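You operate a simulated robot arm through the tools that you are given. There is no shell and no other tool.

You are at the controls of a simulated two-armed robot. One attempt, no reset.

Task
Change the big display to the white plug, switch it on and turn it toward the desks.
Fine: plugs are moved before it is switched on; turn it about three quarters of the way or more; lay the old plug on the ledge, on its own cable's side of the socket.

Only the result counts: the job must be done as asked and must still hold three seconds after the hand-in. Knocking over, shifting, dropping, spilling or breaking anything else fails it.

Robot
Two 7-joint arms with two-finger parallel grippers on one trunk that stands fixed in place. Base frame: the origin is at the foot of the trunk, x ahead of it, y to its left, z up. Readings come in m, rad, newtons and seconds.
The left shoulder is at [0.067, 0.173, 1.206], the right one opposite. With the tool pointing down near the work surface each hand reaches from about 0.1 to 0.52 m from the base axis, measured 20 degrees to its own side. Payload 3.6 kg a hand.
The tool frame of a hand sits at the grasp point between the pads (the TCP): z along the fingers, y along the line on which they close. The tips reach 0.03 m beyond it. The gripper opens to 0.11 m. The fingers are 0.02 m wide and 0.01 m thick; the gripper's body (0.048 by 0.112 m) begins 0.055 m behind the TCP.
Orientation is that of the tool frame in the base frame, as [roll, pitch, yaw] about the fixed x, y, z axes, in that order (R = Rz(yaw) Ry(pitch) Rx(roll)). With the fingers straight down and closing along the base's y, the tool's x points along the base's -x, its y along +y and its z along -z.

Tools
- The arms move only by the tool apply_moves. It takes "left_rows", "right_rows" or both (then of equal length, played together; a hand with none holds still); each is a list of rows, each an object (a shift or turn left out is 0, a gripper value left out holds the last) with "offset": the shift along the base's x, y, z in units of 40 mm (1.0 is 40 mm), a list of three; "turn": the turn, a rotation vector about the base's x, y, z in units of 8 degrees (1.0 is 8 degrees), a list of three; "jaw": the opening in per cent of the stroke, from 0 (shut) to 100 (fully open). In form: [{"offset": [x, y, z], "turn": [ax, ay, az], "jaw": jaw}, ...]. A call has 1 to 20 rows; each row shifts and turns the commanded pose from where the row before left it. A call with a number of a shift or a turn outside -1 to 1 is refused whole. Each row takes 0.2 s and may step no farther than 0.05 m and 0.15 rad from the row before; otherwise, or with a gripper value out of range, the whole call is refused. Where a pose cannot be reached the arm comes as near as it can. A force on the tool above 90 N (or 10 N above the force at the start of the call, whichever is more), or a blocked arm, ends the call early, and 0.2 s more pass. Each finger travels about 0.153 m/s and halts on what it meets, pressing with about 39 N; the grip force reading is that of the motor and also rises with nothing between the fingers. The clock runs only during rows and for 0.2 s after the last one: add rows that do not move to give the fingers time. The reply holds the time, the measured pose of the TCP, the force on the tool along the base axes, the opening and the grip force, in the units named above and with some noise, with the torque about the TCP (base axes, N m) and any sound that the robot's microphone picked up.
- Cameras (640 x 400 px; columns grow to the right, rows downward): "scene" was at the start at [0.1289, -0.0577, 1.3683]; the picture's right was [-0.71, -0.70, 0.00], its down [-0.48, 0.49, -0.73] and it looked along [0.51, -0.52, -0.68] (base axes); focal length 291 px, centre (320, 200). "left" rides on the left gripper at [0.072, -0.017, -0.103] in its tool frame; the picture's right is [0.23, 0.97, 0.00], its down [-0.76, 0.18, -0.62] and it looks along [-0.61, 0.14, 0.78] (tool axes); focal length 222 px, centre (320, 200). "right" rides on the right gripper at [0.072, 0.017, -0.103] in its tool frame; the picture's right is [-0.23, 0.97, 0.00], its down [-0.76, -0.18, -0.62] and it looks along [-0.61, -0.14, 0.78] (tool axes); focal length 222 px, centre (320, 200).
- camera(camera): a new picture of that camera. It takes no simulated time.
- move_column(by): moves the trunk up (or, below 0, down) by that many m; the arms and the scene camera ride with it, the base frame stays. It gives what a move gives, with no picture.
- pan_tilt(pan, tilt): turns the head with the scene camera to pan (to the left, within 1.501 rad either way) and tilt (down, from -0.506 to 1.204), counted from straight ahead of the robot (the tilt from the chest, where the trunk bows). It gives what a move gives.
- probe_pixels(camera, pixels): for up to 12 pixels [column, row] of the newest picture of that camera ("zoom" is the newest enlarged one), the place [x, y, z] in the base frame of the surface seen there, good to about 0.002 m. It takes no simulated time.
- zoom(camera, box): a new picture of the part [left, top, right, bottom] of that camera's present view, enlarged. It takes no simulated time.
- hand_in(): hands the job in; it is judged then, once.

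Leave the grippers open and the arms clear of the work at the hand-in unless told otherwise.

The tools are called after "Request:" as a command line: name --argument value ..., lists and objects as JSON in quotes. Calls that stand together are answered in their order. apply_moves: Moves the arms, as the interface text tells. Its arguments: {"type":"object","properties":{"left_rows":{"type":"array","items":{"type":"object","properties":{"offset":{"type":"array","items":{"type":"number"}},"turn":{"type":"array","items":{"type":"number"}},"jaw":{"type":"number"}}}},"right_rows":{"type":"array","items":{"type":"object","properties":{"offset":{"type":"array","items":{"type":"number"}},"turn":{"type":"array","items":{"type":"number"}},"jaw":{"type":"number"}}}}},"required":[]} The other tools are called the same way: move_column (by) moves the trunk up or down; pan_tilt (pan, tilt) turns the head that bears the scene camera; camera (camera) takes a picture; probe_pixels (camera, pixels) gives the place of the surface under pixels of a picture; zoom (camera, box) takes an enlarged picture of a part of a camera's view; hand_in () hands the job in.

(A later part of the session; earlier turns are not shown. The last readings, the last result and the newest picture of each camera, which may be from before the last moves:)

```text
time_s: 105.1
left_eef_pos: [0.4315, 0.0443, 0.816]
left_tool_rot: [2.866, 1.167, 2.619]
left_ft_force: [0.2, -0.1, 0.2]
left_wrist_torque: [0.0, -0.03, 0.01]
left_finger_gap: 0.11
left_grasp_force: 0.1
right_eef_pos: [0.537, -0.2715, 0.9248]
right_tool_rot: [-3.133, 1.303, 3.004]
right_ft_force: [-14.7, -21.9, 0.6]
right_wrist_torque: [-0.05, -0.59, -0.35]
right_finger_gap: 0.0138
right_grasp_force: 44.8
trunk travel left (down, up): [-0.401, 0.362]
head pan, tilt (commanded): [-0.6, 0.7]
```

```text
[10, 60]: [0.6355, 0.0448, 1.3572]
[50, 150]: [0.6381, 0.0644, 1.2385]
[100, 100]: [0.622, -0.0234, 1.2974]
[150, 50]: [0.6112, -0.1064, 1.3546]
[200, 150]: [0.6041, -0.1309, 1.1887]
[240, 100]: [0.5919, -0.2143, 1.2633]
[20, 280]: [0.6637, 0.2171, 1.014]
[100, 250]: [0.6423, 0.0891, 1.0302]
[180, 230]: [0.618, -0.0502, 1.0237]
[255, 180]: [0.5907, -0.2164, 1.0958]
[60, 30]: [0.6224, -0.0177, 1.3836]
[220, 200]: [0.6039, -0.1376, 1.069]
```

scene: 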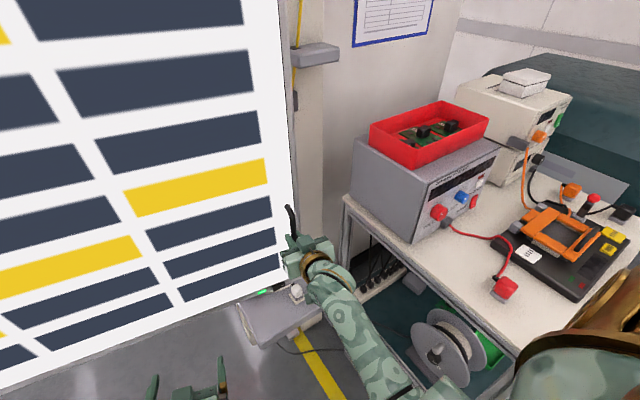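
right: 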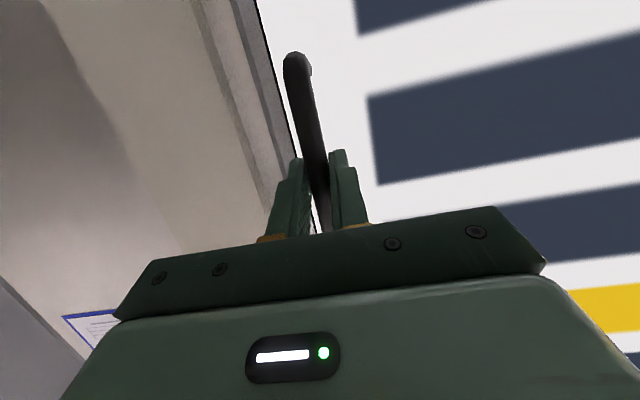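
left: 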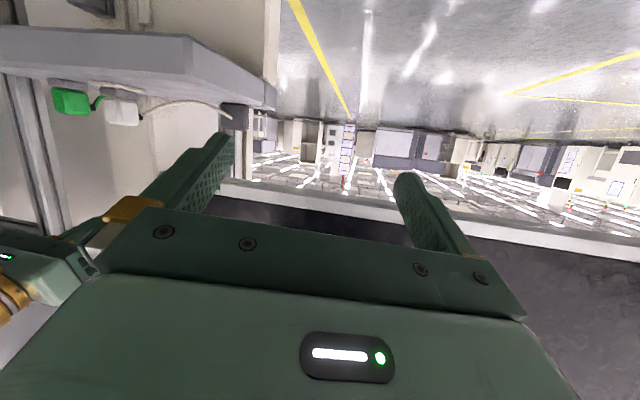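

The display is at about 9.6°, with the pivot around (0.775, 0.415). The left hand would be in the way as the screen swings in, so I'll move it back and to the left while the right hand holds.

Request:
apply_moves --left_rows '[{"offset": [-0.5, 0.8, 0]}, {"offset": [-0.5, 0.8, 0]}, {"offset": [-0.5, 0.8, 0]}, {"offset": [-0.4, 0.8, 0]}, {"offset": [-0.2, 0.8, 0]}]' --right_rows '[{"offset": [0, -0.05, 0]}, {}, {}, {}, {}]'

Request:
pan_tilt --pan -0.2 --tilt 0.8

Request:
camera --camera "scene"

```text
time_s: 106.3
left_eef_pos: [0.3488, 0.2053, 0.8141]
left_tool_rot: [2.869, 1.167, 2.62]
left_ft_force: [0.1, -0.1, 0.1]
left_wrist_torque: [-0.01, 0.01, -0.01]
left_finger_gap: 0.1099
left_grasp_force: 0.0
right_eef_pos: [0.5388, -0.2723, 0.9252]
right_tool_rot: [-3.14, 1.304, 2.997]
right_ft_force: [-11.6, -12.8, -8.8]
right_wrist_torque: [-0.01, 0.5, -0.37]
right_finger_gap: 0.0139
right_grasp_force: 44.7
trunk travel left (down, up): [-0.401, 0.362]
head pan, tilt (commanded): [-0.6, 0.7]
```

```text
time_s: 107.2
left_eef_pos: [0.3485, 0.204, 0.8145]
left_tool_rot: [2.868, 1.165, 2.621]
left_ft_force: [0.5, -0.1, -0.7]
left_wrist_torque: [-0.02, 0.02, 0.01]
left_finger_gap: 0.1099
left_grasp_force: 0.1
right_eef_pos: [0.5408, -0.2718, 0.9252]
right_tool_rot: [-3.14, 1.303, 2.999]
right_ft_force: [-10.1, -13.6, -15.3]
right_wrist_torque: [0.08, 0.55, -0.15]
right_finger_gap: 0.0136
right_grasp_force: 45.2
trunk travel left (down, up): [-0.401, 0.362]
head pan, tilt (commanded): [-0.201, 0.799]
```

```text
taken
```

scene: 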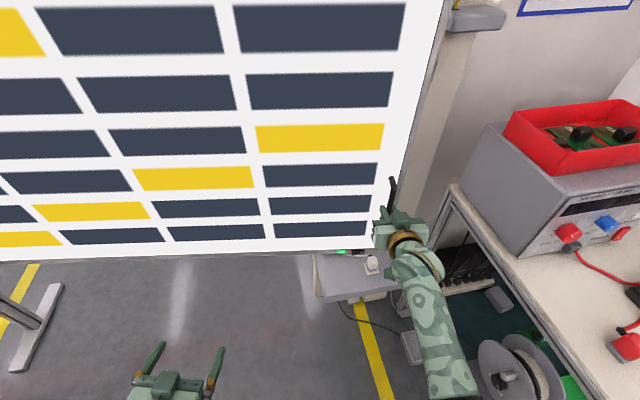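

The left hand is clear. I'll continue pulling along the fitted arc to about 15°.

Request:
apply_moves --right_rows '[{"offset": [-0.283, 0.07, 0.03], "turn": [0, 0, -0.16]}, {"offset": [-0.283, 0.07, 0.03], "turn": [0, 0, -0.16]}, {"offset": [-0.283, 0.07, 0], "turn": [0, 0, -0.16]}, {"offset": [-0.293, 0.12, 0], "turn": [0, 0, -0.125]}, {"offset": [-0.293, 0.12, 0], "turn": [0, 0, -0.125]}, {"offset": [-0.293, 0.12, 0], "turn": [0, 0, -0.125]}, {}]'

Request:
camera --camera "scene"

Request:
probe_pixels --camera "scene" --pixels '[[20, 100], [100, 180], [150, 60], [200, 200], [250, 120], [300, 180], [350, 80], [370, 150], [50, 50], [330, 20]]'

```text
time_s: 107.9
left_eef_pos: [0.3534, 0.2064, 0.8111]
left_tool_rot: [2.895, 1.165, 2.641]
left_ft_force: [-0.9, 0.0, -0.1]
left_wrist_torque: [0.03, 0.02, 0.04]
left_finger_gap: 0.1099
left_grasp_force: 0.2
right_eef_pos: [0.5329, -0.2694, 0.9439]
right_tool_rot: [-2.885, 1.335, -3.052]
right_ft_force: [30.2, 83.4, -32.2]
right_wrist_torque: [1.05, 0.2, 1.02]
right_finger_gap: 0.0146
right_grasp_force: 45.2
trunk travel left (down, up): [-0.401, 0.362]
head pan, tilt (commanded): [-0.201, 0.799]
stopped in row 3 (right hand): the force on the tool passed its limit at 100 N (the readings are from after the stop); the commanded pose is now the measured one
```

```text
taken
```

scene: 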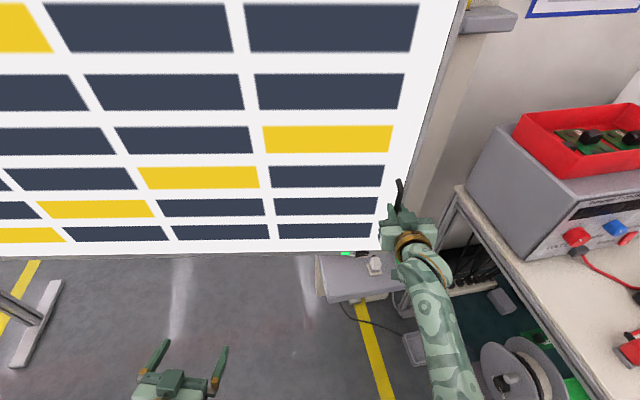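

```text
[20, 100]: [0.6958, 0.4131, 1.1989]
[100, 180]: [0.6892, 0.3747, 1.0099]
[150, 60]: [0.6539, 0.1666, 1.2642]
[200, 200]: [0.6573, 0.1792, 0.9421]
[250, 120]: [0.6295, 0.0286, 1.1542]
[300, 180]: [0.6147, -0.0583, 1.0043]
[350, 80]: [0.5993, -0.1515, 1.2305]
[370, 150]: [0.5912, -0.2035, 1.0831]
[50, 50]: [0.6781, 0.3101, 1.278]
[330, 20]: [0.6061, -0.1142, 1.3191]
```

The call stopped at 100 N: the hand got twisted (yaw and roll changed) while the display itself barely moved. Something on the arm side may be blocked, so I'll inspect the right arm before doing anything else.

Request:
pan_tilt --pan -0.9 --tilt 1.0

Request:
camera --camera "scene"

Request:
camera --camera "right"

```text
time_s: 108.9
left_eef_pos: [0.3545, 0.2087, 0.8102]
left_tool_rot: [2.898, 1.166, 2.643]
left_ft_force: [-0.2, -0.1, -0.1]
left_wrist_torque: [0.0, 0.02, 0.0]
left_finger_gap: 0.1099
left_grasp_force: 0.2
right_eef_pos: [0.5308, -0.2705, 0.9431]
right_tool_rot: [-2.85, 1.335, -3.018]
right_ft_force: [33.8, 77.1, -24.6]
right_wrist_torque: [1.06, -0.04, 0.97]
right_finger_gap: 0.0152
right_grasp_force: 44.8
trunk travel left (down, up): [-0.401, 0.362]
head pan, tilt (commanded): [-0.901, 1.0]
```

```text
taken
```

scene: 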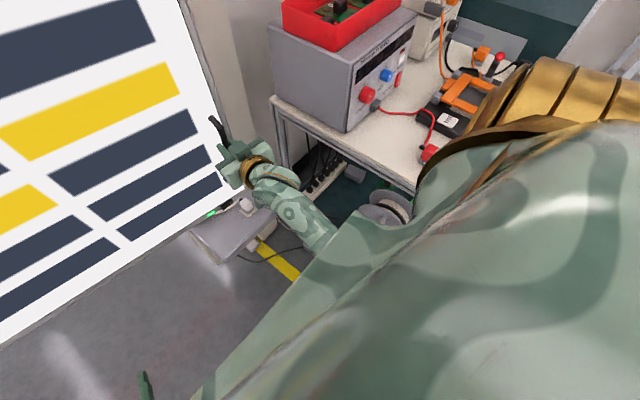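

```text
taken
```

right: 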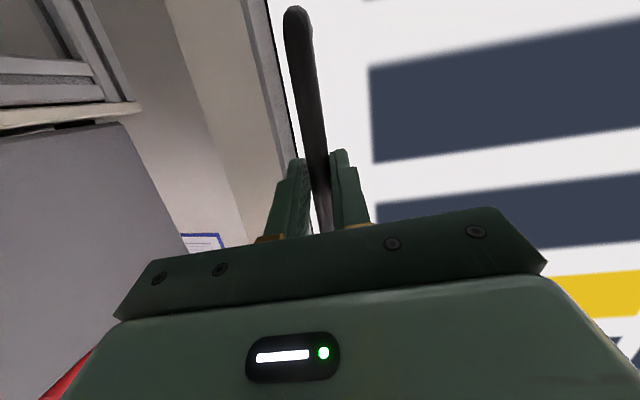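

The handle is still gripped but the arm is pushing it sideways with about 77 N, and the arm configuration looks strained. I'll open the jaw to free the handle and let the arm relax before replanning.

Request:
apply_moves --right_rows '[{"jaw": 30}, {"jaw": 60}, {}]'

Request:
camera --camera "right"

Request:
camera --camera "scene"

```text
time_s: 109.7
left_eef_pos: [0.3499, 0.2023, 0.8136]
left_tool_rot: [2.874, 1.167, 2.621]
left_ft_force: [-0.2, -0.2, 0.7]
left_wrist_torque: [0.02, -0.01, -0.02]
left_finger_gap: 0.1101
left_grasp_force: 0.1
right_eef_pos: [0.5257, -0.2879, 0.9448]
right_tool_rot: [-2.83, 1.34, -3.017]
right_ft_force: [0.0, -0.1, -0.2]
right_wrist_torque: [-0.04, -0.01, 0.07]
right_finger_gap: 0.066
right_grasp_force: 0.1
trunk travel left (down, up): [-0.401, 0.362]
head pan, tilt (commanded): [-0.901, 1.0]
```

```text
taken
```

right: 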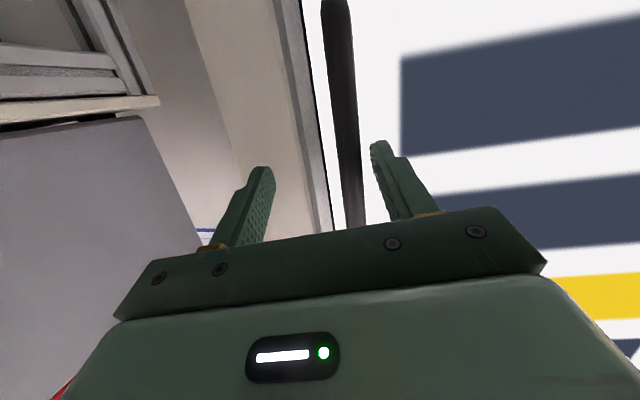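

```text
taken
```

scene: 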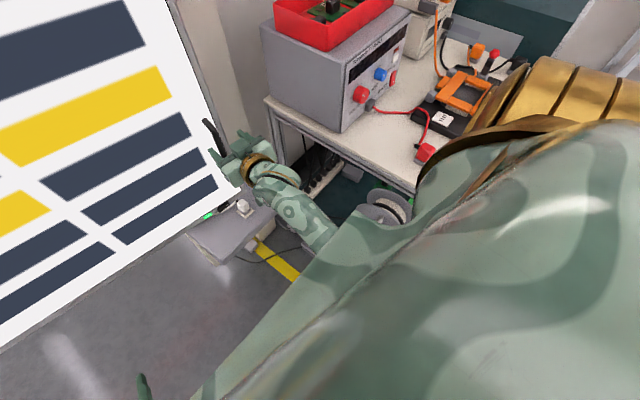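

The arm relaxed but settled about 18 mm off its commanded y, which suggests the elbow or forearm is touching something. I'll probe the forearm's line to work out where the elbow is.

Request:
probe_pixels --camera "scene" --pixels '[[262, 175], [280, 200], [300, 220], [320, 235], [330, 245], [290, 190], [310, 215], [350, 240], [380, 215], [340, 280], [400, 230], [250, 350]]'

Request:
pan_tilt --pan -1.2 --tilt 1.2

Request:
camera --camera "scene"

```text
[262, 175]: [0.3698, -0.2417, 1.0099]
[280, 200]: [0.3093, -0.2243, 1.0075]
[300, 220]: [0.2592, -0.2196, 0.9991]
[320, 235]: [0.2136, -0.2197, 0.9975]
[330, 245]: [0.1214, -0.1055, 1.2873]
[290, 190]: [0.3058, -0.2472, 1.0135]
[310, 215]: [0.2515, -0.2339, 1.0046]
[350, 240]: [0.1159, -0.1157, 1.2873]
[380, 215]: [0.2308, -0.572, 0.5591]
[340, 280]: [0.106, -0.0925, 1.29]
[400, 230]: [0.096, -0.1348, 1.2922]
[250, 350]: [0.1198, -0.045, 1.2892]
```

```text
time_s: 110.5
left_eef_pos: [0.3495, 0.2023, 0.814]
left_tool_rot: [2.874, 1.167, 2.619]
left_ft_force: [-0.2, 0.0, 0.4]
left_wrist_torque: [-0.01, -0.02, 0.01]
left_finger_gap: 0.1102
left_grasp_force: 0.1
right_eef_pos: [0.526, -0.2879, 0.9446]
right_tool_rot: [-2.843, 1.344, -3.03]
right_ft_force: [0.4, 0.3, -0.3]
right_wrist_torque: [0.01, -0.01, 0.01]
right_finger_gap: 0.066
right_grasp_force: 0.1
trunk travel left (down, up): [-0.401, 0.362]
head pan, tilt (commanded): [-1.201, 1.201]
```

```text
taken
```

scene: 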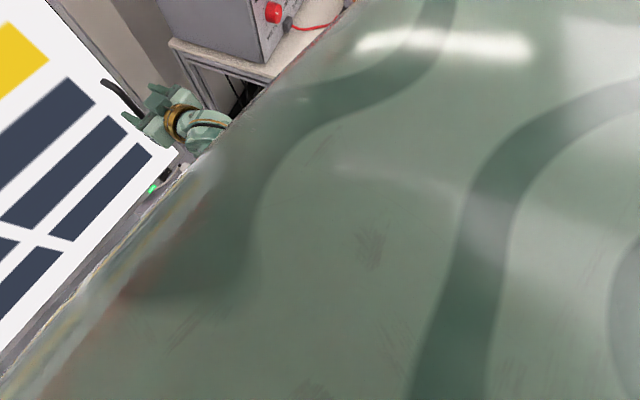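

The forearm runs back at z≈1.0 with the elbow tucked against the trunk, so this arm can't pull further back this way. The left arm has better geometry for the rest of the arc. First I'll take the right hand off the handle: straight up along the bar, then back and toward tool-down on the right side.

Request:
apply_moves --right_rows '[{"offset": [0, 0, 0.5], "jaw": 70}, {"offset": [0, 0, 0.8]}, {"offset": [0, 0, 0.9]}, {"offset": [0, 0, 0.9]}, {"offset": [0, 0, 0.9]}, {}]'

Request:
pan_tilt --pan -0.7 --tilt 0.6

Request:
camera --camera "scene"

```text
time_s: 111.9
left_eef_pos: [0.3498, 0.2028, 0.8138]
left_tool_rot: [2.872, 1.165, 2.618]
left_ft_force: [1.0, 0.3, -0.5]
left_wrist_torque: [0.01, 0.0, -0.01]
left_finger_gap: 0.1101
left_grasp_force: 0.1
right_eef_pos: [0.5233, -0.2858, 1.1075]
right_tool_rot: [-2.829, 1.342, -3.02]
right_ft_force: [-0.1, 0.4, -0.2]
right_wrist_torque: [-0.01, -0.05, 0.01]
right_finger_gap: 0.0771
right_grasp_force: 0.0
trunk travel left (down, up): [-0.401, 0.362]
head pan, tilt (commanded): [-1.201, 1.201]
```

```text
time_s: 112.9
left_eef_pos: [0.3506, 0.2027, 0.8144]
left_tool_rot: [2.872, 1.166, 2.619]
left_ft_force: [-0.1, -0.3, 0.4]
left_wrist_torque: [-0.04, 0.01, -0.04]
left_finger_gap: 0.1099
left_grasp_force: 0.0
right_eef_pos: [0.5239, -0.2882, 1.1062]
right_tool_rot: [-2.834, 1.342, -3.024]
right_ft_force: [0.5, -0.3, 0.1]
right_wrist_torque: [-0.02, 0.01, 0.01]
right_finger_gap: 0.077
right_grasp_force: 0.0
trunk travel left (down, up): [-0.401, 0.362]
head pan, tilt (commanded): [-0.7, 0.6]
```

```text
taken
```

scene: 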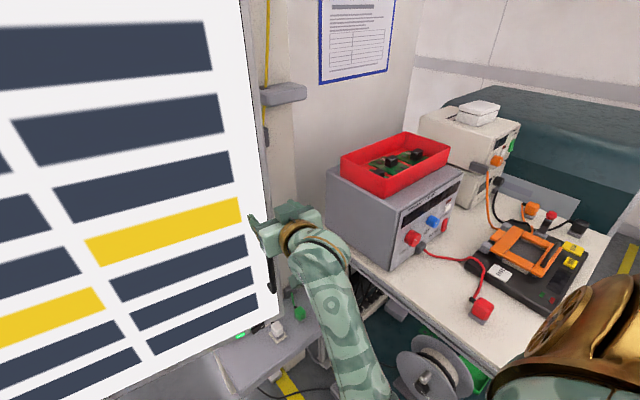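

The right hand is above the handle and free. I'll swing it to a tool-down parking pose back on the right side, like the start pose.

Request:
apply_moves --right_rows '[{"offset": [-0.4, -0.28, 0.3], "turn": [0, 0.95, 0]}, {"offset": [-0.4, -0.28, 0.3], "turn": [0, 0.95, 0]}, {"offset": [-0.4, -0.28, 0.3], "turn": [0, 0.95, 0]}, {"offset": [-0.4, -0.28, 0.3], "turn": [0, 0.95, 0]}, {"offset": [-0.4, -0.28, 0.3], "turn": [0, 0.95, 0]}, {"offset": [-0.4, -0.28, 0.3], "turn": [0, 0.95, 0]}, {"offset": [-0.4, -0.28, 0.3], "turn": [0, 0.95, 0]}, {"offset": [-0.4, -0.28, 0.3], "turn": [0, 0.95, 0]}, {}]'

Request:
camera --camera "scene"

```text
time_s: 114.9
left_eef_pos: [0.3508, 0.2032, 0.8128]
left_tool_rot: [2.873, 1.166, 2.62]
left_ft_force: [0.8, -0.4, -0.6]
left_wrist_torque: [0.01, 0.01, 0.02]
left_finger_gap: 0.11
left_grasp_force: 0.0
right_eef_pos: [0.4109, -0.3902, 1.1957]
right_tool_rot: [-2.946, 0.279, -3.12]
right_ft_force: [-0.3, -0.7, 0.0]
right_wrist_torque: [0.01, 0.01, -0.03]
right_finger_gap: 0.0766
right_grasp_force: 0.0
right hand out of reach, approached as far as the arm can: row 6, 7
trunk travel left (down, up): [-0.401, 0.362]
head pan, tilt (commanded): [-0.7, 0.6]
```

```text
taken
```

scene: 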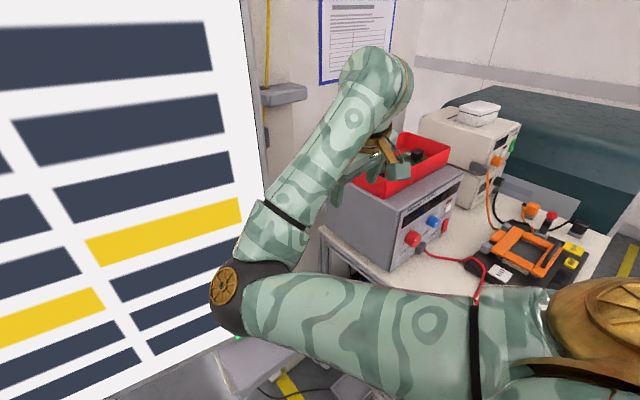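

The elbow has swung forward, in front of the screen. I'll probe where it is.

Request:
probe_pixels --camera "scene" --pixels '[[222, 290], [245, 270], [260, 300], [300, 200], [350, 130], [370, 70], [340, 320], [420, 320], [380, 180], [400, 175]]'

Request:
camera --camera "right"

```text
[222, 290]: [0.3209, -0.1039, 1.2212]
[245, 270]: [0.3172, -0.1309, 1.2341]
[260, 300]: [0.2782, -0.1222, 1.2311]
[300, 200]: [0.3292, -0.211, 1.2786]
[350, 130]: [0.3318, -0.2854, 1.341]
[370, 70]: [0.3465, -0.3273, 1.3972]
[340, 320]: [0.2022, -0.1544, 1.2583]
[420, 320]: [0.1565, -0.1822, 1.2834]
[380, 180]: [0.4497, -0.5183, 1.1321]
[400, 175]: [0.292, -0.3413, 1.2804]
```

```text
taken
```

right: 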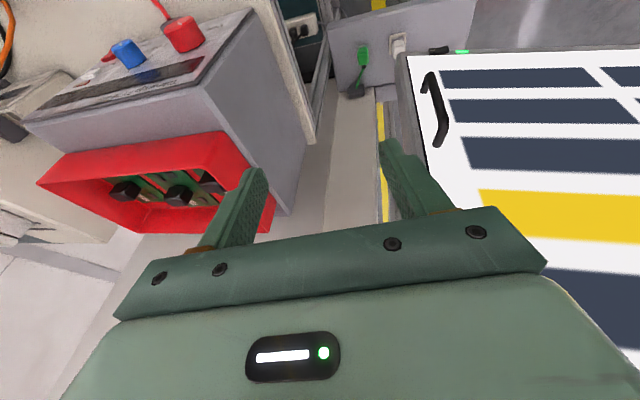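

The elbow sits at about (0.31,-0.11,1.22), too central. I'll move the right hand up and to the right, over the instrument with ample clearance, so the arm straightens and the elbow leaves the space in front of the screen.

Request:
apply_moves --right_rows '[{"offset": [0, 0, 0.9]}, {"offset": [0, -0.3, 0.9]}, {"offset": [0, -0.6, 0.9]}, {"offset": [0, -0.8, 0.8]}, {"offset": [0, -0.8, 0.8]}, {"offset": [0, -0.8, 0.6]}, {"offset": [0, -0.7, 0.3]}, {}]'

Request:
camera --camera "scene"

Request:
probe_pixels --camera "scene" --pixels '[[222, 290], [245, 270], [300, 260], [300, 200], [350, 130], [370, 200], [400, 250], [450, 270], [500, 280], [420, 150]]'

```text
time_s: 116.7
left_eef_pos: [0.3505, 0.2028, 0.8134]
left_tool_rot: [2.875, 1.165, 2.622]
left_ft_force: [0.2, 0.8, 0.3]
left_wrist_torque: [-0.02, 0.02, -0.03]
left_finger_gap: 0.1101
left_grasp_force: 0.1
right_eef_pos: [0.41, -0.5534, 1.4009]
right_tool_rot: [-2.946, 0.28, -3.121]
right_ft_force: [0.3, 0.2, -0.1]
right_wrist_torque: [-0.01, 0.01, 0.04]
right_finger_gap: 0.0771
right_grasp_force: 0.0
trunk travel left (down, up): [-0.401, 0.362]
head pan, tilt (commanded): [-0.7, 0.6]
```

```text
taken
```

scene: 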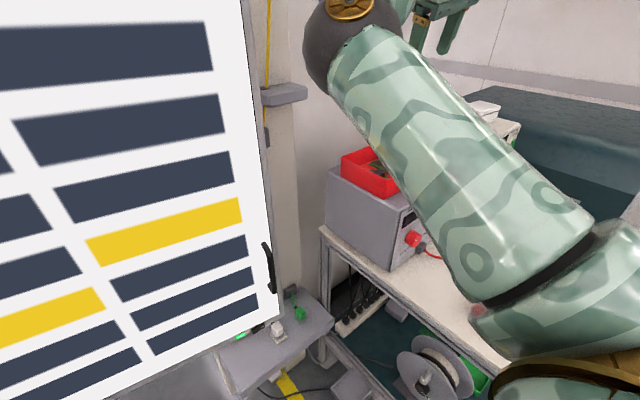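

```text
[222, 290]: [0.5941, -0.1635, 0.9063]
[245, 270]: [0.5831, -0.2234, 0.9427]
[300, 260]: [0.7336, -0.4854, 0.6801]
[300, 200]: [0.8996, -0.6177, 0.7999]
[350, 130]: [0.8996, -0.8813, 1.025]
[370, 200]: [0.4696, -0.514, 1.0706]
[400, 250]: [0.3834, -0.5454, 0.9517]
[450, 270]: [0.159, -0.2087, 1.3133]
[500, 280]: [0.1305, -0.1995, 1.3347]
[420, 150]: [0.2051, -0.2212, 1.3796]
```

Request:
probe_pixels --camera "scene" --pixels '[[320, 30], [315, 50], [345, 20], [350, 10], [380, 60], [430, 40], [440, 10], [330, 70]]'

Request:
pan_tilt --pan -0.9 --tilt 0.1

Request:
camera --camera "scene"

```text
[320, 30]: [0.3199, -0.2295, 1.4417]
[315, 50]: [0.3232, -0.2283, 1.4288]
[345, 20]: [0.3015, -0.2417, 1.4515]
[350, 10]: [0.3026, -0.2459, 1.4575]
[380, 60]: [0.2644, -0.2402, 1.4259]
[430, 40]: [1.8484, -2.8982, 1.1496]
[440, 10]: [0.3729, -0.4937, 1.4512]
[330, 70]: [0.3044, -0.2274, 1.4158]
```

```text
time_s: 117.7
left_eef_pos: [0.3491, 0.2023, 0.8134]
left_tool_rot: [2.872, 1.167, 2.62]
left_ft_force: [-0.1, 0.6, -0.2]
left_wrist_torque: [0.0, 0.01, 0.03]
left_finger_gap: 0.1098
left_grasp_force: 0.0
right_eef_pos: [0.4106, -0.5527, 1.4012]
right_tool_rot: [-2.947, 0.282, -3.12]
right_ft_force: [0.5, -0.2, -0.2]
right_wrist_torque: [0.02, -0.04, 0.01]
right_finger_gap: 0.077
right_grasp_force: 0.1
trunk travel left (down, up): [-0.401, 0.362]
head pan, tilt (commanded): [-0.901, 0.099]
```

```text
taken
```

scene: 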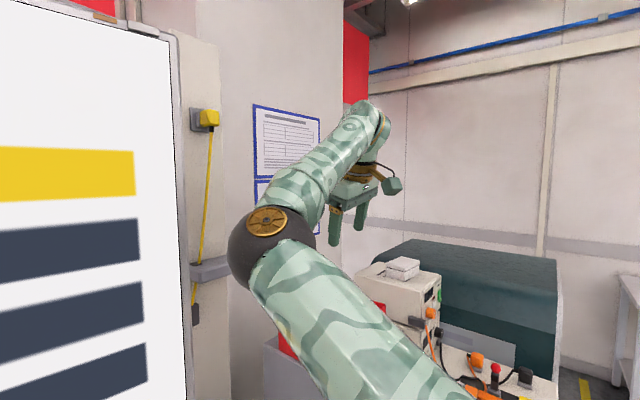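

The elbow is at about (0.31,-0.25,1.44). I'll move the right hand further right and back to clear the screen's sweep.

Request:
apply_moves --right_rows '[{"offset": [-0.7, -0.6, 0]}, {"offset": [-0.8, -0.6, 0]}, {"offset": [-0.8, -0.6, 0]}, {"offset": [-0.6, -0.3, 0]}, {}]'

Request:
camera --camera "scene"

Request:
probe_pixels --camera "scene" --pixels '[[240, 250], [260, 270], [300, 220], [280, 300], [330, 280], [360, 330], [350, 150], [400, 200], [320, 240], [300, 260]]'

```text
time_s: 118.9
left_eef_pos: [0.3507, 0.2026, 0.8141]
left_tool_rot: [2.874, 1.166, 2.618]
left_ft_force: [0.2, 0.8, -0.7]
left_wrist_torque: [0.0, -0.01, -0.01]
left_finger_gap: 0.11
left_grasp_force: 0.1
right_eef_pos: [0.2954, -0.6335, 1.4]
right_tool_rot: [-2.947, 0.28, -3.122]
right_ft_force: [0.5, 0.0, 0.6]
right_wrist_torque: [0.0, -0.02, -0.01]
right_finger_gap: 0.0771
right_grasp_force: 0.0
trunk travel left (down, up): [-0.401, 0.362]
head pan, tilt (commanded): [-0.901, 0.099]
```

```text
taken
```

scene: 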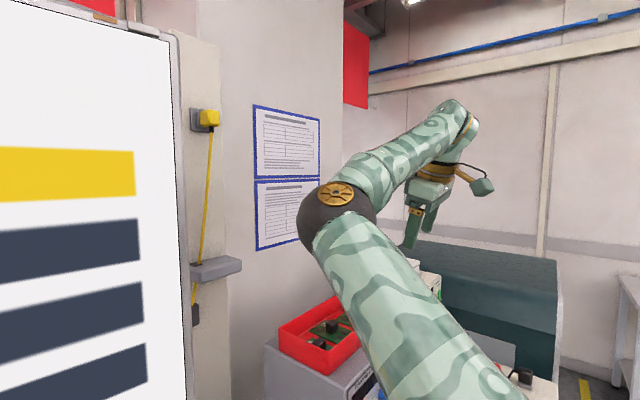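

```text
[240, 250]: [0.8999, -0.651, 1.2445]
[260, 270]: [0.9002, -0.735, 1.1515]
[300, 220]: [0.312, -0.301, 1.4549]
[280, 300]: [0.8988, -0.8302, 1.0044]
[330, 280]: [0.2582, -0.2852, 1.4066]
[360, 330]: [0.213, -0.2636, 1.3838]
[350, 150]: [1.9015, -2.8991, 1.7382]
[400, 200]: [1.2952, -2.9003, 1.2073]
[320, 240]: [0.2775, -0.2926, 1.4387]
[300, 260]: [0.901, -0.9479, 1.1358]
```

The right arm is now outside the screen's sweep. I'll look at the handle and screen position for the left hand's approach.

Request:
pan_tilt --pan -0.35 --tilt 0.75

Request:
camera --camera "scene"

Request:
zoom --camera "scene" --box '[330, 130, 450, 270]'

```text
time_s: 119.9
left_eef_pos: [0.3506, 0.2017, 0.814]
left_tool_rot: [2.872, 1.166, 2.62]
left_ft_force: [-0.3, 0.2, -0.5]
left_wrist_torque: [0.01, 0.01, 0.02]
left_finger_gap: 0.1101
left_grasp_force: 0.0
right_eef_pos: [0.2956, -0.6342, 1.4006]
right_tool_rot: [-2.947, 0.281, -3.121]
right_ft_force: [-0.3, 0.3, -0.5]
right_wrist_torque: [-0.02, -0.01, 0.02]
right_finger_gap: 0.0772
right_grasp_force: 0.1
trunk travel left (down, up): [-0.401, 0.362]
head pan, tilt (commanded): [-0.351, 0.75]
```

```text
taken
```

scene: 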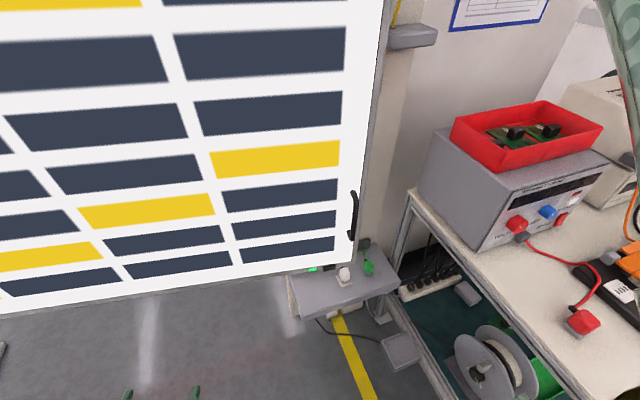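

```text
2.86 times, centred on (390, 200) of scene
```

zoom: 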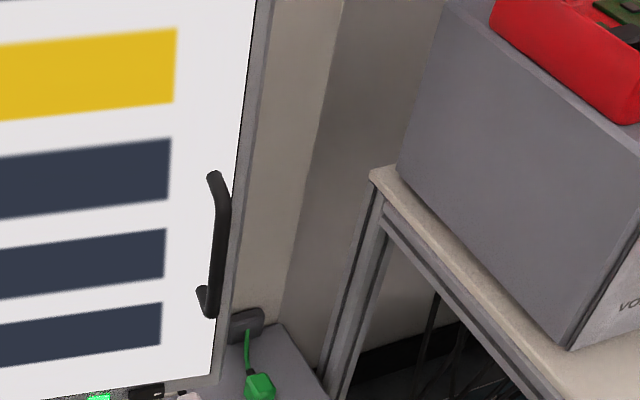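

Request:
probe_pixels --camera "zoom" --pixels '[[222, 205], [221, 225], [219, 245], [217, 265], [214, 290], [212, 305], [203, 295], [215, 180], [230, 215], [100, 200], [50, 100], [130, 350]]'

Request:
probe_pixels --camera "scene" --pixels '[[20, 100], [100, 60], [150, 150], [200, 60], [250, 120], [300, 60], [330, 150], [60, 240], [200, 230], [300, 220]]'

```text
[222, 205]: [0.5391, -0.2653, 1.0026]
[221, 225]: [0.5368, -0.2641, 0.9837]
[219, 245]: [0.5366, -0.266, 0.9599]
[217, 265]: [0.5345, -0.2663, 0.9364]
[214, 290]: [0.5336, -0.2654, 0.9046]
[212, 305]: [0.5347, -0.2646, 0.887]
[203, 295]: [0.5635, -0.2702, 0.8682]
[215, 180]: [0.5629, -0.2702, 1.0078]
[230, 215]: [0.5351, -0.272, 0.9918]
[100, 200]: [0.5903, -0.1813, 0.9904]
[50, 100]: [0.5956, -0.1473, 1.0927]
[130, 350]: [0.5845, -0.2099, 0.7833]
```

```text
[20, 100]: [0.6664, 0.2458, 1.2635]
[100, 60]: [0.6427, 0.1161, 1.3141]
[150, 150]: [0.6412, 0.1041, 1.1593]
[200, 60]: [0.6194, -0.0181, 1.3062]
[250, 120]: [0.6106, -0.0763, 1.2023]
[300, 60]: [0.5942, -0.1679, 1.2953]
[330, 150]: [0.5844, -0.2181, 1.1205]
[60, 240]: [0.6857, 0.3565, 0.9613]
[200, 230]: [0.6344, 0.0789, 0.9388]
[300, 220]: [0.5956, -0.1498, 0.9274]
```

The bar is now at about (0.541,-0.270), z 0.87–1.005, with the screen at 10°. I'll bring the left hand across in front of the screen, correcting its roll and yawing it toward −25°, stopping short of the handle to check.

Request:
apply_moves --left_rows '[{"offset": [0, 0, 0.3], "turn": [-0.73, 0.17, 0.31], "jaw": 50}, {"offset": [0.15, -0.9, 0.4], "turn": [0, 0, -0.125]}, {"offset": [0.15, -0.9, 0.4], "turn": [0, 0, -0.125]}, {"offset": [0.2, -0.9, 0.4], "turn": [0, 0, -0.125]}, {"offset": [0.2, -0.9, 0.4], "turn": [0, 0, -0.125]}, {"offset": [0.2, -0.9, 0.4], "turn": [0, 0, -0.125]}, {"offset": [0.2, -0.9, 0.4], "turn": [0, 0, -0.125]}, {"offset": [0.2, -0.9, 0.4], "turn": [0, 0, -0.125]}, {}]'

Request:
camera --camera "scene"

Request:
camera --camera "left"

```text
time_s: 121.6
left_eef_pos: [0.3679, 0.0157, 0.8754]
left_tool_rot: [2.787, 1.065, 2.4]
left_ft_force: [-0.5, 0.1, 0.6]
left_wrist_torque: [-0.02, -0.04, -0.01]
left_finger_gap: 0.0553
left_grasp_force: 0.1
right_eef_pos: [0.2965, -0.6348, 1.4005]
right_tool_rot: [-2.945, 0.281, -3.122]
right_ft_force: [-0.5, -0.1, 0.1]
right_wrist_torque: [0.0, 0.03, -0.01]
right_finger_gap: 0.0769
right_grasp_force: 0.0
trunk travel left (down, up): [-0.401, 0.362]
head pan, tilt (commanded): [-0.351, 0.75]
stopped in row 8 (left hand): the arm was blocked; the commanded pose is now the measured one
```

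```text
taken
```

scene: 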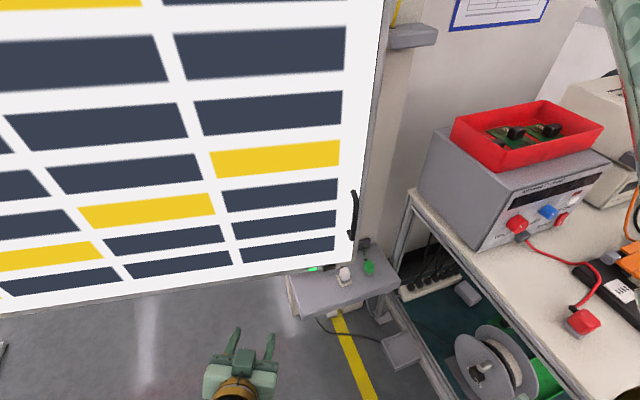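

```text
taken
```

left: 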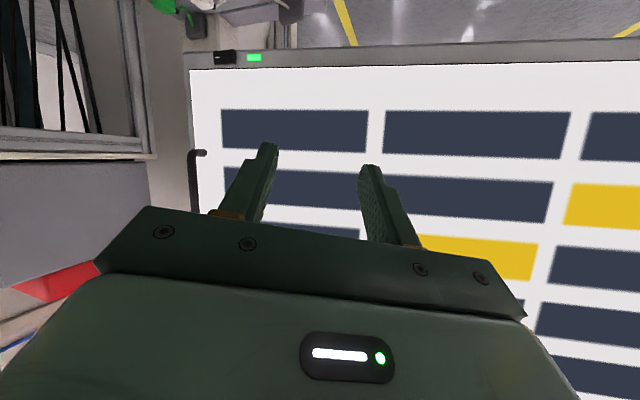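

The left arm was blocked too: with the hand low and pulled in, the forearm meets the trunk. A better way is to push the other half. The pivot is at y≈0.415, so pushing the left half away with the left arm extended at shoulder height gives the same turn. I'll move the left hand out to the left and up, fingers closing and pointing toward about (0.72, 0.55), and stop short of the screen.

Request:
apply_moves --left_rows '[{"offset": [0, 0.8, 0.4], "turn": [0, -0.2, 0.4], "jaw": 0}, {"offset": [0, 0.8, 0.5], "turn": [0, -0.2, 0.5]}, {"offset": [0.1, 0.8, 0.5], "turn": [0, -0.2, 0.5]}, {"offset": [0.2, 0.8, 0.5], "turn": [0, -0.2, 0.5]}, {"offset": [0.2, 0.8, 0.5], "turn": [0, -0.25, 0.5]}, {"offset": [0.3, 0.7, 0.6], "turn": [0, -0.25, 0.5]}, {"offset": [0.3, 0.7, 0.6], "turn": [0, -0.25, 0.5]}, {"offset": [0.3, 0.7, 0.6], "turn": [0, -0.25, 0.5]}, {"offset": [0.3, 0.7, 0.6], "turn": [0.1, -0.25, 0.5]}, {"offset": [0.3, 0.6, 0.7], "turn": [0.1, -0.25, 0.5]}, {"offset": [0.3, 0.5, 0.7], "turn": [0.1, -0.25, 0.5]}, {"offset": [0.3, 0.4, 0.7], "turn": [0.1, -0.25, 0.5]}, {}]'

Request:
pan_tilt --pan 0.5 --tilt 0.4

Request:
camera --camera "scene"

Request:
camera --camera "left"

```text
time_s: 124.4
left_eef_pos: [0.4725, 0.3668, 1.1687]
left_tool_rot: [1.633, 1.257, 2.135]
left_ft_force: [-0.3, 1.0, -0.2]
left_wrist_torque: [0.03, 0.03, 0.01]
left_finger_gap: 0.0002
left_grasp_force: 37.8
right_eef_pos: [0.2939, -0.6344, 1.4001]
right_tool_rot: [-2.947, 0.281, -3.122]
right_ft_force: [-0.2, 0.2, 0.7]
right_wrist_torque: [-0.03, 0.01, 0.0]
right_finger_gap: 0.0772
right_grasp_force: 0.1
trunk travel left (down, up): [-0.401, 0.362]
head pan, tilt (commanded): [-0.351, 0.75]
```

```text
time_s: 125.6
left_eef_pos: [0.473, 0.3668, 1.1684]
left_tool_rot: [1.617, 1.265, 2.12]
left_ft_force: [-0.1, 0.3, 0.1]
left_wrist_torque: [-0.01, 0.0, -0.03]
left_finger_gap: 0.0
left_grasp_force: 37.4
right_eef_pos: [0.2954, -0.6343, 1.4005]
right_tool_rot: [-2.945, 0.283, -3.12]
right_ft_force: [-0.1, 0.3, 0.2]
right_wrist_torque: [-0.01, -0.01, 0.04]
right_finger_gap: 0.0769
right_grasp_force: 0.0
trunk travel left (down, up): [-0.401, 0.362]
head pan, tilt (commanded): [0.499, 0.4]
```

```text
taken
```

scene: 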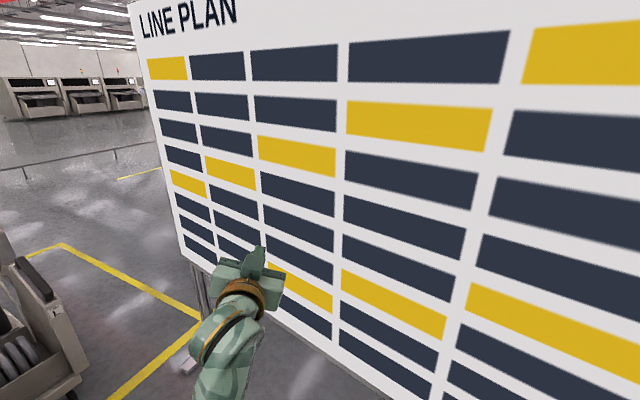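

```text
taken
```

left: 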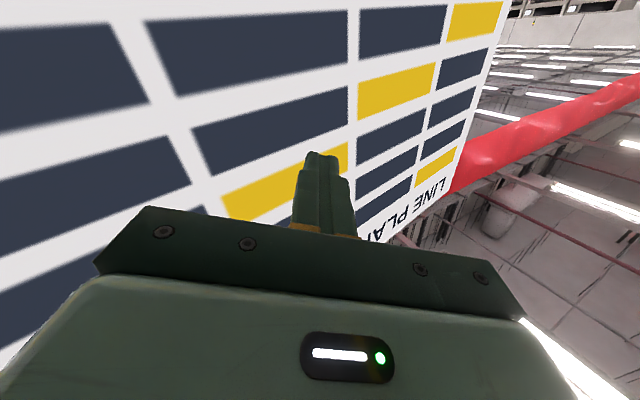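

The hand points 29° left and level, with about 0.27 m to the screen. I'll advance to just short of the contact point at about (0.72, 0.55, 1.22).

Request:
apply_moves --left_rows '[{"offset": [0.8, 0.62, 0.25]}, {"offset": [0.8, 0.62, 0.25]}, {"offset": [0.8, 0.62, 0.25]}, {"offset": [0.8, 0.62, 0.25]}, {"offset": [0.8, 0.62, 0.2]}, {"offset": [0.6, 0.5, 0]}, {}]'

Request:
camera --camera "scene"

Request:
camera --camera "left"

```text
time_s: 127.2
left_eef_pos: [0.6571, 0.4909, 1.2006]
left_tool_rot: [1.911, 1.353, 2.391]
left_ft_force: [0.7, 0.0, 0.2]
left_wrist_torque: [0.03, -0.02, -0.01]
left_finger_gap: 0.0
left_grasp_force: 38.0
right_eef_pos: [0.2963, -0.6344, 1.3999]
right_tool_rot: [-2.945, 0.28, -3.123]
right_ft_force: [-0.8, -1.4, 0.3]
right_wrist_torque: [-0.01, -0.03, 0.0]
right_finger_gap: 0.0771
right_grasp_force: 0.1
trunk travel left (down, up): [-0.401, 0.362]
head pan, tilt (commanded): [0.499, 0.4]
```

```text
taken
```

scene: 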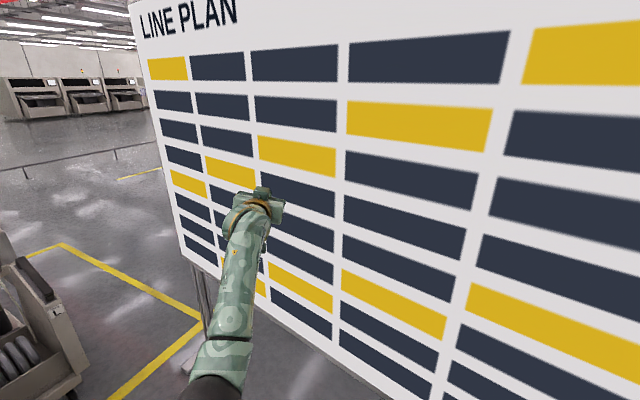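

```text
taken
```

left: 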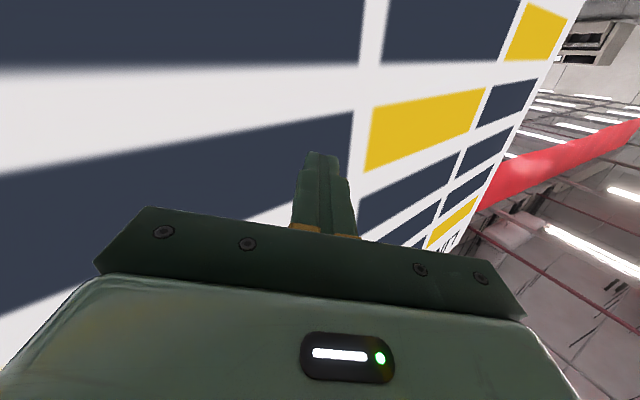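

Request:
apply_moves --left_rows '[{}, {}]'

Request:
probe_pixels --camera "scene" --pixels '[[262, 190], [270, 200], [245, 210], [240, 260], [225, 330], [215, 380], [300, 160], [220, 170], [300, 220], [200, 130]]'

```text
time_s: 127.8
left_eef_pos: [0.658, 0.4901, 1.2002]
left_tool_rot: [1.915, 1.352, 2.395]
left_ft_force: [-0.7, 0.0, 0.4]
left_wrist_torque: [0.0, -0.01, 0.02]
left_finger_gap: 0.0
left_grasp_force: 37.6
right_eef_pos: [0.2953, -0.6343, 1.4008]
right_tool_rot: [-2.946, 0.282, -3.122]
right_ft_force: [0.7, 0.2, 0.2]
right_wrist_torque: [0.01, 0.02, -0.02]
right_finger_gap: 0.0769
right_grasp_force: 0.1
trunk travel left (down, up): [-0.401, 0.362]
head pan, tilt (commanded): [0.499, 0.4]
```

```text
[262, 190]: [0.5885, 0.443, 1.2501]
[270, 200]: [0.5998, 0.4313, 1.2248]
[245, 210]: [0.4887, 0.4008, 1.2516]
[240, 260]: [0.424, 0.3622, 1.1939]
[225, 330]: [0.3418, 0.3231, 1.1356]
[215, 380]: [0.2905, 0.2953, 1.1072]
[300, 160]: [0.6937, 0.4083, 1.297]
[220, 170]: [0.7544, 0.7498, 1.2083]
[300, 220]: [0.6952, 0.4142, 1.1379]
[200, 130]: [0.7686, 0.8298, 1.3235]
```

The hand is steady with about 3 cm to the screen. I'll advance slowly into contact and start pushing, watching the force.

Request:
apply_moves --left_rows '[{"offset": [0.3, 0.2, 0]}, {"offset": [0.3, 0.2, 0]}, {"offset": [0.2, 0.1, 0]}, {}]'

```text
time_s: 128.8
left_eef_pos: [0.6859, 0.5107, 1.1998]
left_tool_rot: [1.917, 1.35, 2.397]
left_ft_force: [-30.0, -14.5, -13.5]
left_wrist_torque: [0.0, 0.28, -0.37]
left_finger_gap: 0.0
left_grasp_force: 37.7
right_eef_pos: [0.2922, -0.6344, 1.4007]
right_tool_rot: [-2.948, 0.284, -3.12]
right_ft_force: [-0.2, 0.4, 0.6]
right_wrist_torque: [0.01, 0.0, 0.0]
right_finger_gap: 0.077
right_grasp_force: 0.1
trunk travel left (down, up): [-0.401, 0.362]
head pan, tilt (commanded): [0.499, 0.4]
```

Contact at 30 N. I'll push a little further and see whether the screen turns.

Request:
apply_moves --left_rows '[{"offset": [0.15, 0, 0]}, {"offset": [0.15, 0, 0]}, {}]'

Request:
camera --camera "scene"

Request:
probe_pixels --camera "scene" --pixels '[[300, 60], [220, 130], [330, 120], [400, 80], [480, 60], [540, 150], [600, 60], [360, 200], [450, 250], [600, 300]]'

```text
time_s: 129.4
left_eef_pos: [0.6859, 0.5098, 1.2008]
left_tool_rot: [1.929, 1.34, 2.417]
left_ft_force: [-80.7, -21.5, -6.5]
left_wrist_torque: [0.06, -0.19, -0.3]
left_finger_gap: 0.0
left_grasp_force: 37.3
right_eef_pos: [0.2809, -0.6366, 1.401]
right_tool_rot: [-2.949, 0.292, -3.125]
right_ft_force: [0.8, -0.1, -0.2]
right_wrist_torque: [0.06, 0.04, 0.03]
right_finger_gap: 0.0772
right_grasp_force: 0.1
trunk travel left (down, up): [-0.401, 0.362]
head pan, tilt (commanded): [0.499, 0.4]
stopped in row 2 (left hand): the force on the tool passed its limit at 97 N (the readings are from after the stop); the commanded pose is now the measured one
```

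```text
taken
```

scene: 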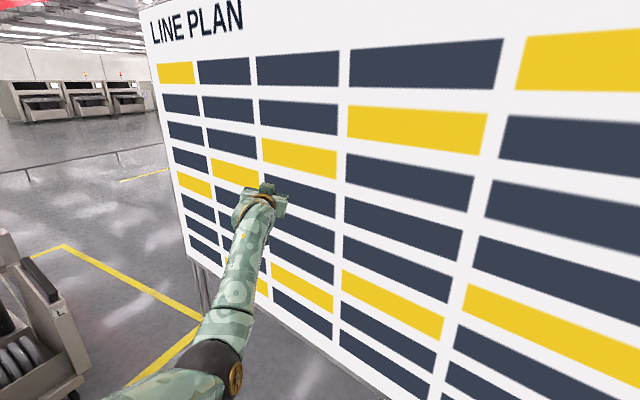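

```text
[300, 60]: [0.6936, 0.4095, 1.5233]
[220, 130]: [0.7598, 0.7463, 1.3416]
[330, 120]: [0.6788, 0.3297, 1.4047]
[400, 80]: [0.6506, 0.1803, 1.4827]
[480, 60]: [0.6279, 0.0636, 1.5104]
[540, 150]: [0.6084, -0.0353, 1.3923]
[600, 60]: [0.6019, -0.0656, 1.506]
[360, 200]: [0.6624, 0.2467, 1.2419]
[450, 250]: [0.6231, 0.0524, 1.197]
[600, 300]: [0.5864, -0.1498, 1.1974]
```

The screen only went from 10° to 11° under 80–97 N. The lever arm near the pivot is too short, so the handle with its 0.72 m lever is the right place. With the trunk higher, the arm can hang nearly straight and the elbow won't jam. I'll retract the left hand first.

Request:
apply_moves --left_rows '[{"offset": [-0.4, -0.1, 0]}, {"offset": [-0.8, -0.3, 0]}, {"offset": [-0.8, -0.3, 0]}, {"offset": [-0.8, -0.2, 0]}, {}]'

Request:
camera --camera "scene"

Request:
probe_pixels --camera "scene" --pixels '[[300, 60], [220, 130], [330, 120], [400, 80], [480, 60], [540, 150], [600, 60], [360, 200], [450, 250], [600, 300]]'

```text
time_s: 130.6
left_eef_pos: [0.5877, 0.4757, 1.192]
left_tool_rot: [1.969, 1.338, 2.449]
left_ft_force: [0.8, -0.2, -0.1]
left_wrist_torque: [0.03, 0.0, 0.01]
left_finger_gap: 0.0002
left_grasp_force: 37.7
right_eef_pos: [0.2946, -0.6342, 1.3993]
right_tool_rot: [-2.947, 0.281, -3.125]
right_ft_force: [-1.0, -0.3, 0.5]
right_wrist_torque: [0.0, 0.01, 0.01]
right_finger_gap: 0.0769
right_grasp_force: 0.0
trunk travel left (down, up): [-0.401, 0.362]
head pan, tilt (commanded): [0.499, 0.4]
```

```text
taken
```

scene: 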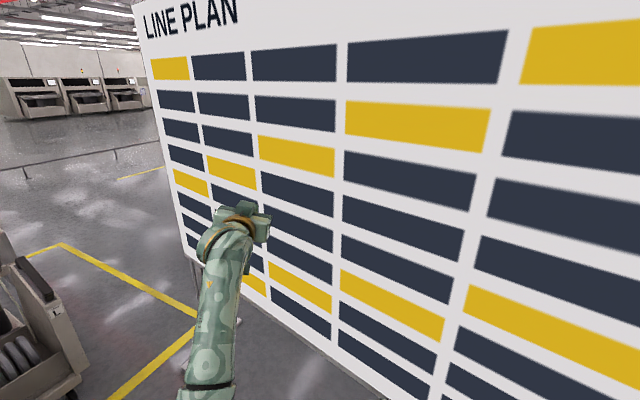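

```text
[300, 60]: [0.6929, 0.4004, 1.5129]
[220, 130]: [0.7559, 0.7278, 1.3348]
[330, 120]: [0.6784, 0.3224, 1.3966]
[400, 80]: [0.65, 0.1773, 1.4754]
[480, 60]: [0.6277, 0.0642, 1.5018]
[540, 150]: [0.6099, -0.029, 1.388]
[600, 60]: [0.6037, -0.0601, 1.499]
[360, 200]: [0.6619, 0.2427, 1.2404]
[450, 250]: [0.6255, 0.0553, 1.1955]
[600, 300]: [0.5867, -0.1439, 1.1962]
```

The screen is at 11° and holds there. I'll raise the trunk by 0.2 m so the right arm can hang down to the handle.

Request:
move_column --by 0.2

Request:
apply_moves --left_rows '[{"offset": [-0.8, -0.2, -0.2]}, {"offset": [-0.8, -0.2, -0.2]}, {"offset": [-0.8, 0, -0.2]}, {}]' --right_rows '[{"offset": [0.2, 0.8, -0.2]}, {"offset": [0.2, 0.8, -0.2]}, {"offset": [0.1, 0.8, -0.2]}, {}]'

Request:
pan_tilt --pan -0.7 --tilt 0.7

Request:
camera --camera "scene"

```text
time_s: 132.8
left_eef_pos: [0.5888, 0.4753, 1.3916]
left_tool_rot: [1.97, 1.339, 2.446]
left_ft_force: [-0.2, -0.9, -0.6]
left_wrist_torque: [0.0, 0.0, -0.03]
left_finger_gap: 0.0003
left_grasp_force: 38.4
right_eef_pos: [0.2955, -0.6341, 1.5995]
right_tool_rot: [-2.945, 0.281, -3.123]
right_ft_force: [-0.1, -0.3, -0.5]
right_wrist_torque: [0.0, -0.02, 0.01]
right_finger_gap: 0.0768
right_grasp_force: 0.1
trunk travel left (down, up): [-0.601, 0.162]
head pan, tilt (commanded): [0.499, 0.4]
```

```text
time_s: 133.8
left_eef_pos: [0.4927, 0.458, 1.3671]
left_tool_rot: [1.965, 1.337, 2.444]
left_ft_force: [0.4, -0.8, -0.5]
left_wrist_torque: [0.0, 0.0, -0.01]
left_finger_gap: 0.0
left_grasp_force: 37.5
right_eef_pos: [0.3125, -0.5385, 1.5777]
right_tool_rot: [-2.946, 0.281, -3.122]
right_ft_force: [0.4, 0.1, -0.1]
right_wrist_torque: [-0.01, 0.02, -0.02]
right_finger_gap: 0.0772
right_grasp_force: 0.1
trunk travel left (down, up): [-0.601, 0.162]
head pan, tilt (commanded): [0.499, 0.4]
```

```text
time_s: 135.2
left_eef_pos: [0.4933, 0.4578, 1.3674]
left_tool_rot: [1.966, 1.339, 2.444]
left_ft_force: [-0.4, 0.5, -0.2]
left_wrist_torque: [0.02, -0.01, 0.04]
left_finger_gap: 0.0
left_grasp_force: 38.1
right_eef_pos: [0.3129, -0.537, 1.5774]
right_tool_rot: [-2.946, 0.282, -3.124]
right_ft_force: [-0.4, 0.0, -0.3]
right_wrist_torque: [0.03, 0.01, 0.0]
right_finger_gap: 0.077
right_grasp_force: 0.0
trunk travel left (down, up): [-0.601, 0.162]
head pan, tilt (commanded): [-0.7, 0.7]
```

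```text
taken
```

scene: 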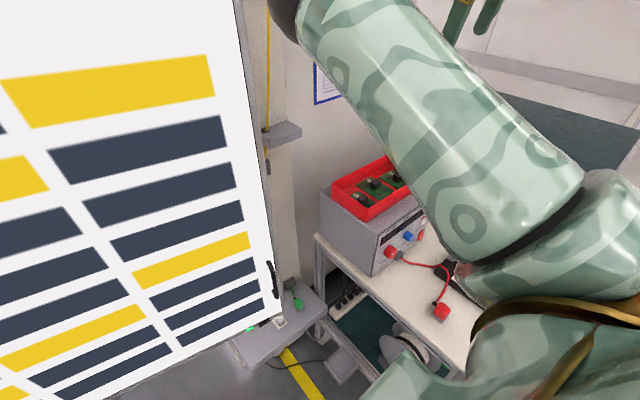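

Now I'll lower the right hand in stages toward a spot in front of the handle's right, checking the elbow as it goes.

Request:
apply_moves --right_rows '[{"offset": [0.2, 0.55, -0.7]}, {"offset": [0.2, 0.55, -0.9]}, {"offset": [0.2, 0.5, -0.9]}, {"offset": [0.2, 0.5, -0.9]}, {"offset": [0.2, 0.5, -0.9]}, {"offset": [0.1, 0.3, -0.9]}, {}]'

Request:
camera --camera "scene"

```text
time_s: 136.8
left_eef_pos: [0.4932, 0.4603, 1.3681]
left_tool_rot: [1.967, 1.339, 2.448]
left_ft_force: [0.3, 0.5, 0.0]
left_wrist_torque: [-0.01, -0.04, 0.02]
left_finger_gap: 0.0
left_grasp_force: 37.6
right_eef_pos: [0.3585, -0.4224, 1.369]
right_tool_rot: [-2.945, 0.281, -3.122]
right_ft_force: [0.5, 0.1, 0.5]
right_wrist_torque: [0.02, 0.04, -0.01]
right_finger_gap: 0.077
right_grasp_force: 0.0
trunk travel left (down, up): [-0.601, 0.162]
head pan, tilt (commanded): [-0.7, 0.7]
```

```text
taken
```

scene: 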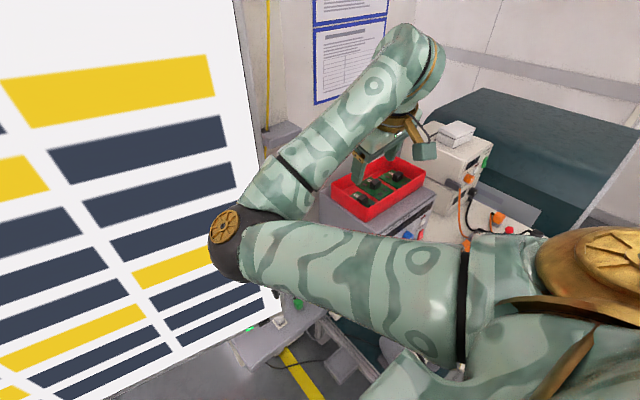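

Request:
apply_moves --right_rows '[{"offset": [0, 0.1, -0.9]}, {"offset": [0, 0.1, -0.9]}, {"offset": [0, 0.1, -0.9]}, {"offset": [0, 0.1, -0.9]}, {"offset": [0, 0.1, -0.9]}, {"offset": [0, 0.1, -0.9]}, {}]'

Request:
camera --camera "scene"

Request:
probe_pixels --camera "scene" --pixels '[[225, 240], [240, 260], [260, 230], [300, 180], [340, 130], [330, 290], [400, 300]]'

```text
time_s: 138.1
left_eef_pos: [0.4948, 0.4597, 1.3676]
left_tool_rot: [1.966, 1.339, 2.447]
left_ft_force: [0.0, 0.2, -0.6]
left_wrist_torque: [-0.01, 0.01, -0.02]
left_finger_gap: 0.0
left_grasp_force: 38.0
right_eef_pos: [0.4099, -0.4154, 1.2596]
right_tool_rot: [-2.922, 0.488, -3.141]
right_ft_force: [0.3, 0.7, -0.8]
right_wrist_torque: [-0.03, -0.03, -0.02]
right_finger_gap: 0.0771
right_grasp_force: 0.0
trunk travel left (down, up): [-0.601, 0.162]
head pan, tilt (commanded): [-0.7, 0.7]
stopped in row 6 (right hand): the arm was blocked; the commanded pose is now the measured one
```

```text
taken
```

scene: 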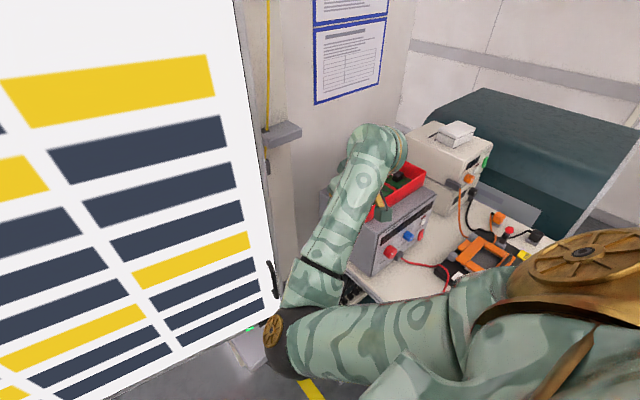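

```text
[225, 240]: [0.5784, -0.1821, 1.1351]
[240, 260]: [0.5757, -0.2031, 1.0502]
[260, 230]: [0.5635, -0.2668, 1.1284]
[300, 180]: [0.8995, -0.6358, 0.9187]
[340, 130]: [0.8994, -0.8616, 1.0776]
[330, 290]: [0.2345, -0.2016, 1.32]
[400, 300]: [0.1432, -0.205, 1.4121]
```

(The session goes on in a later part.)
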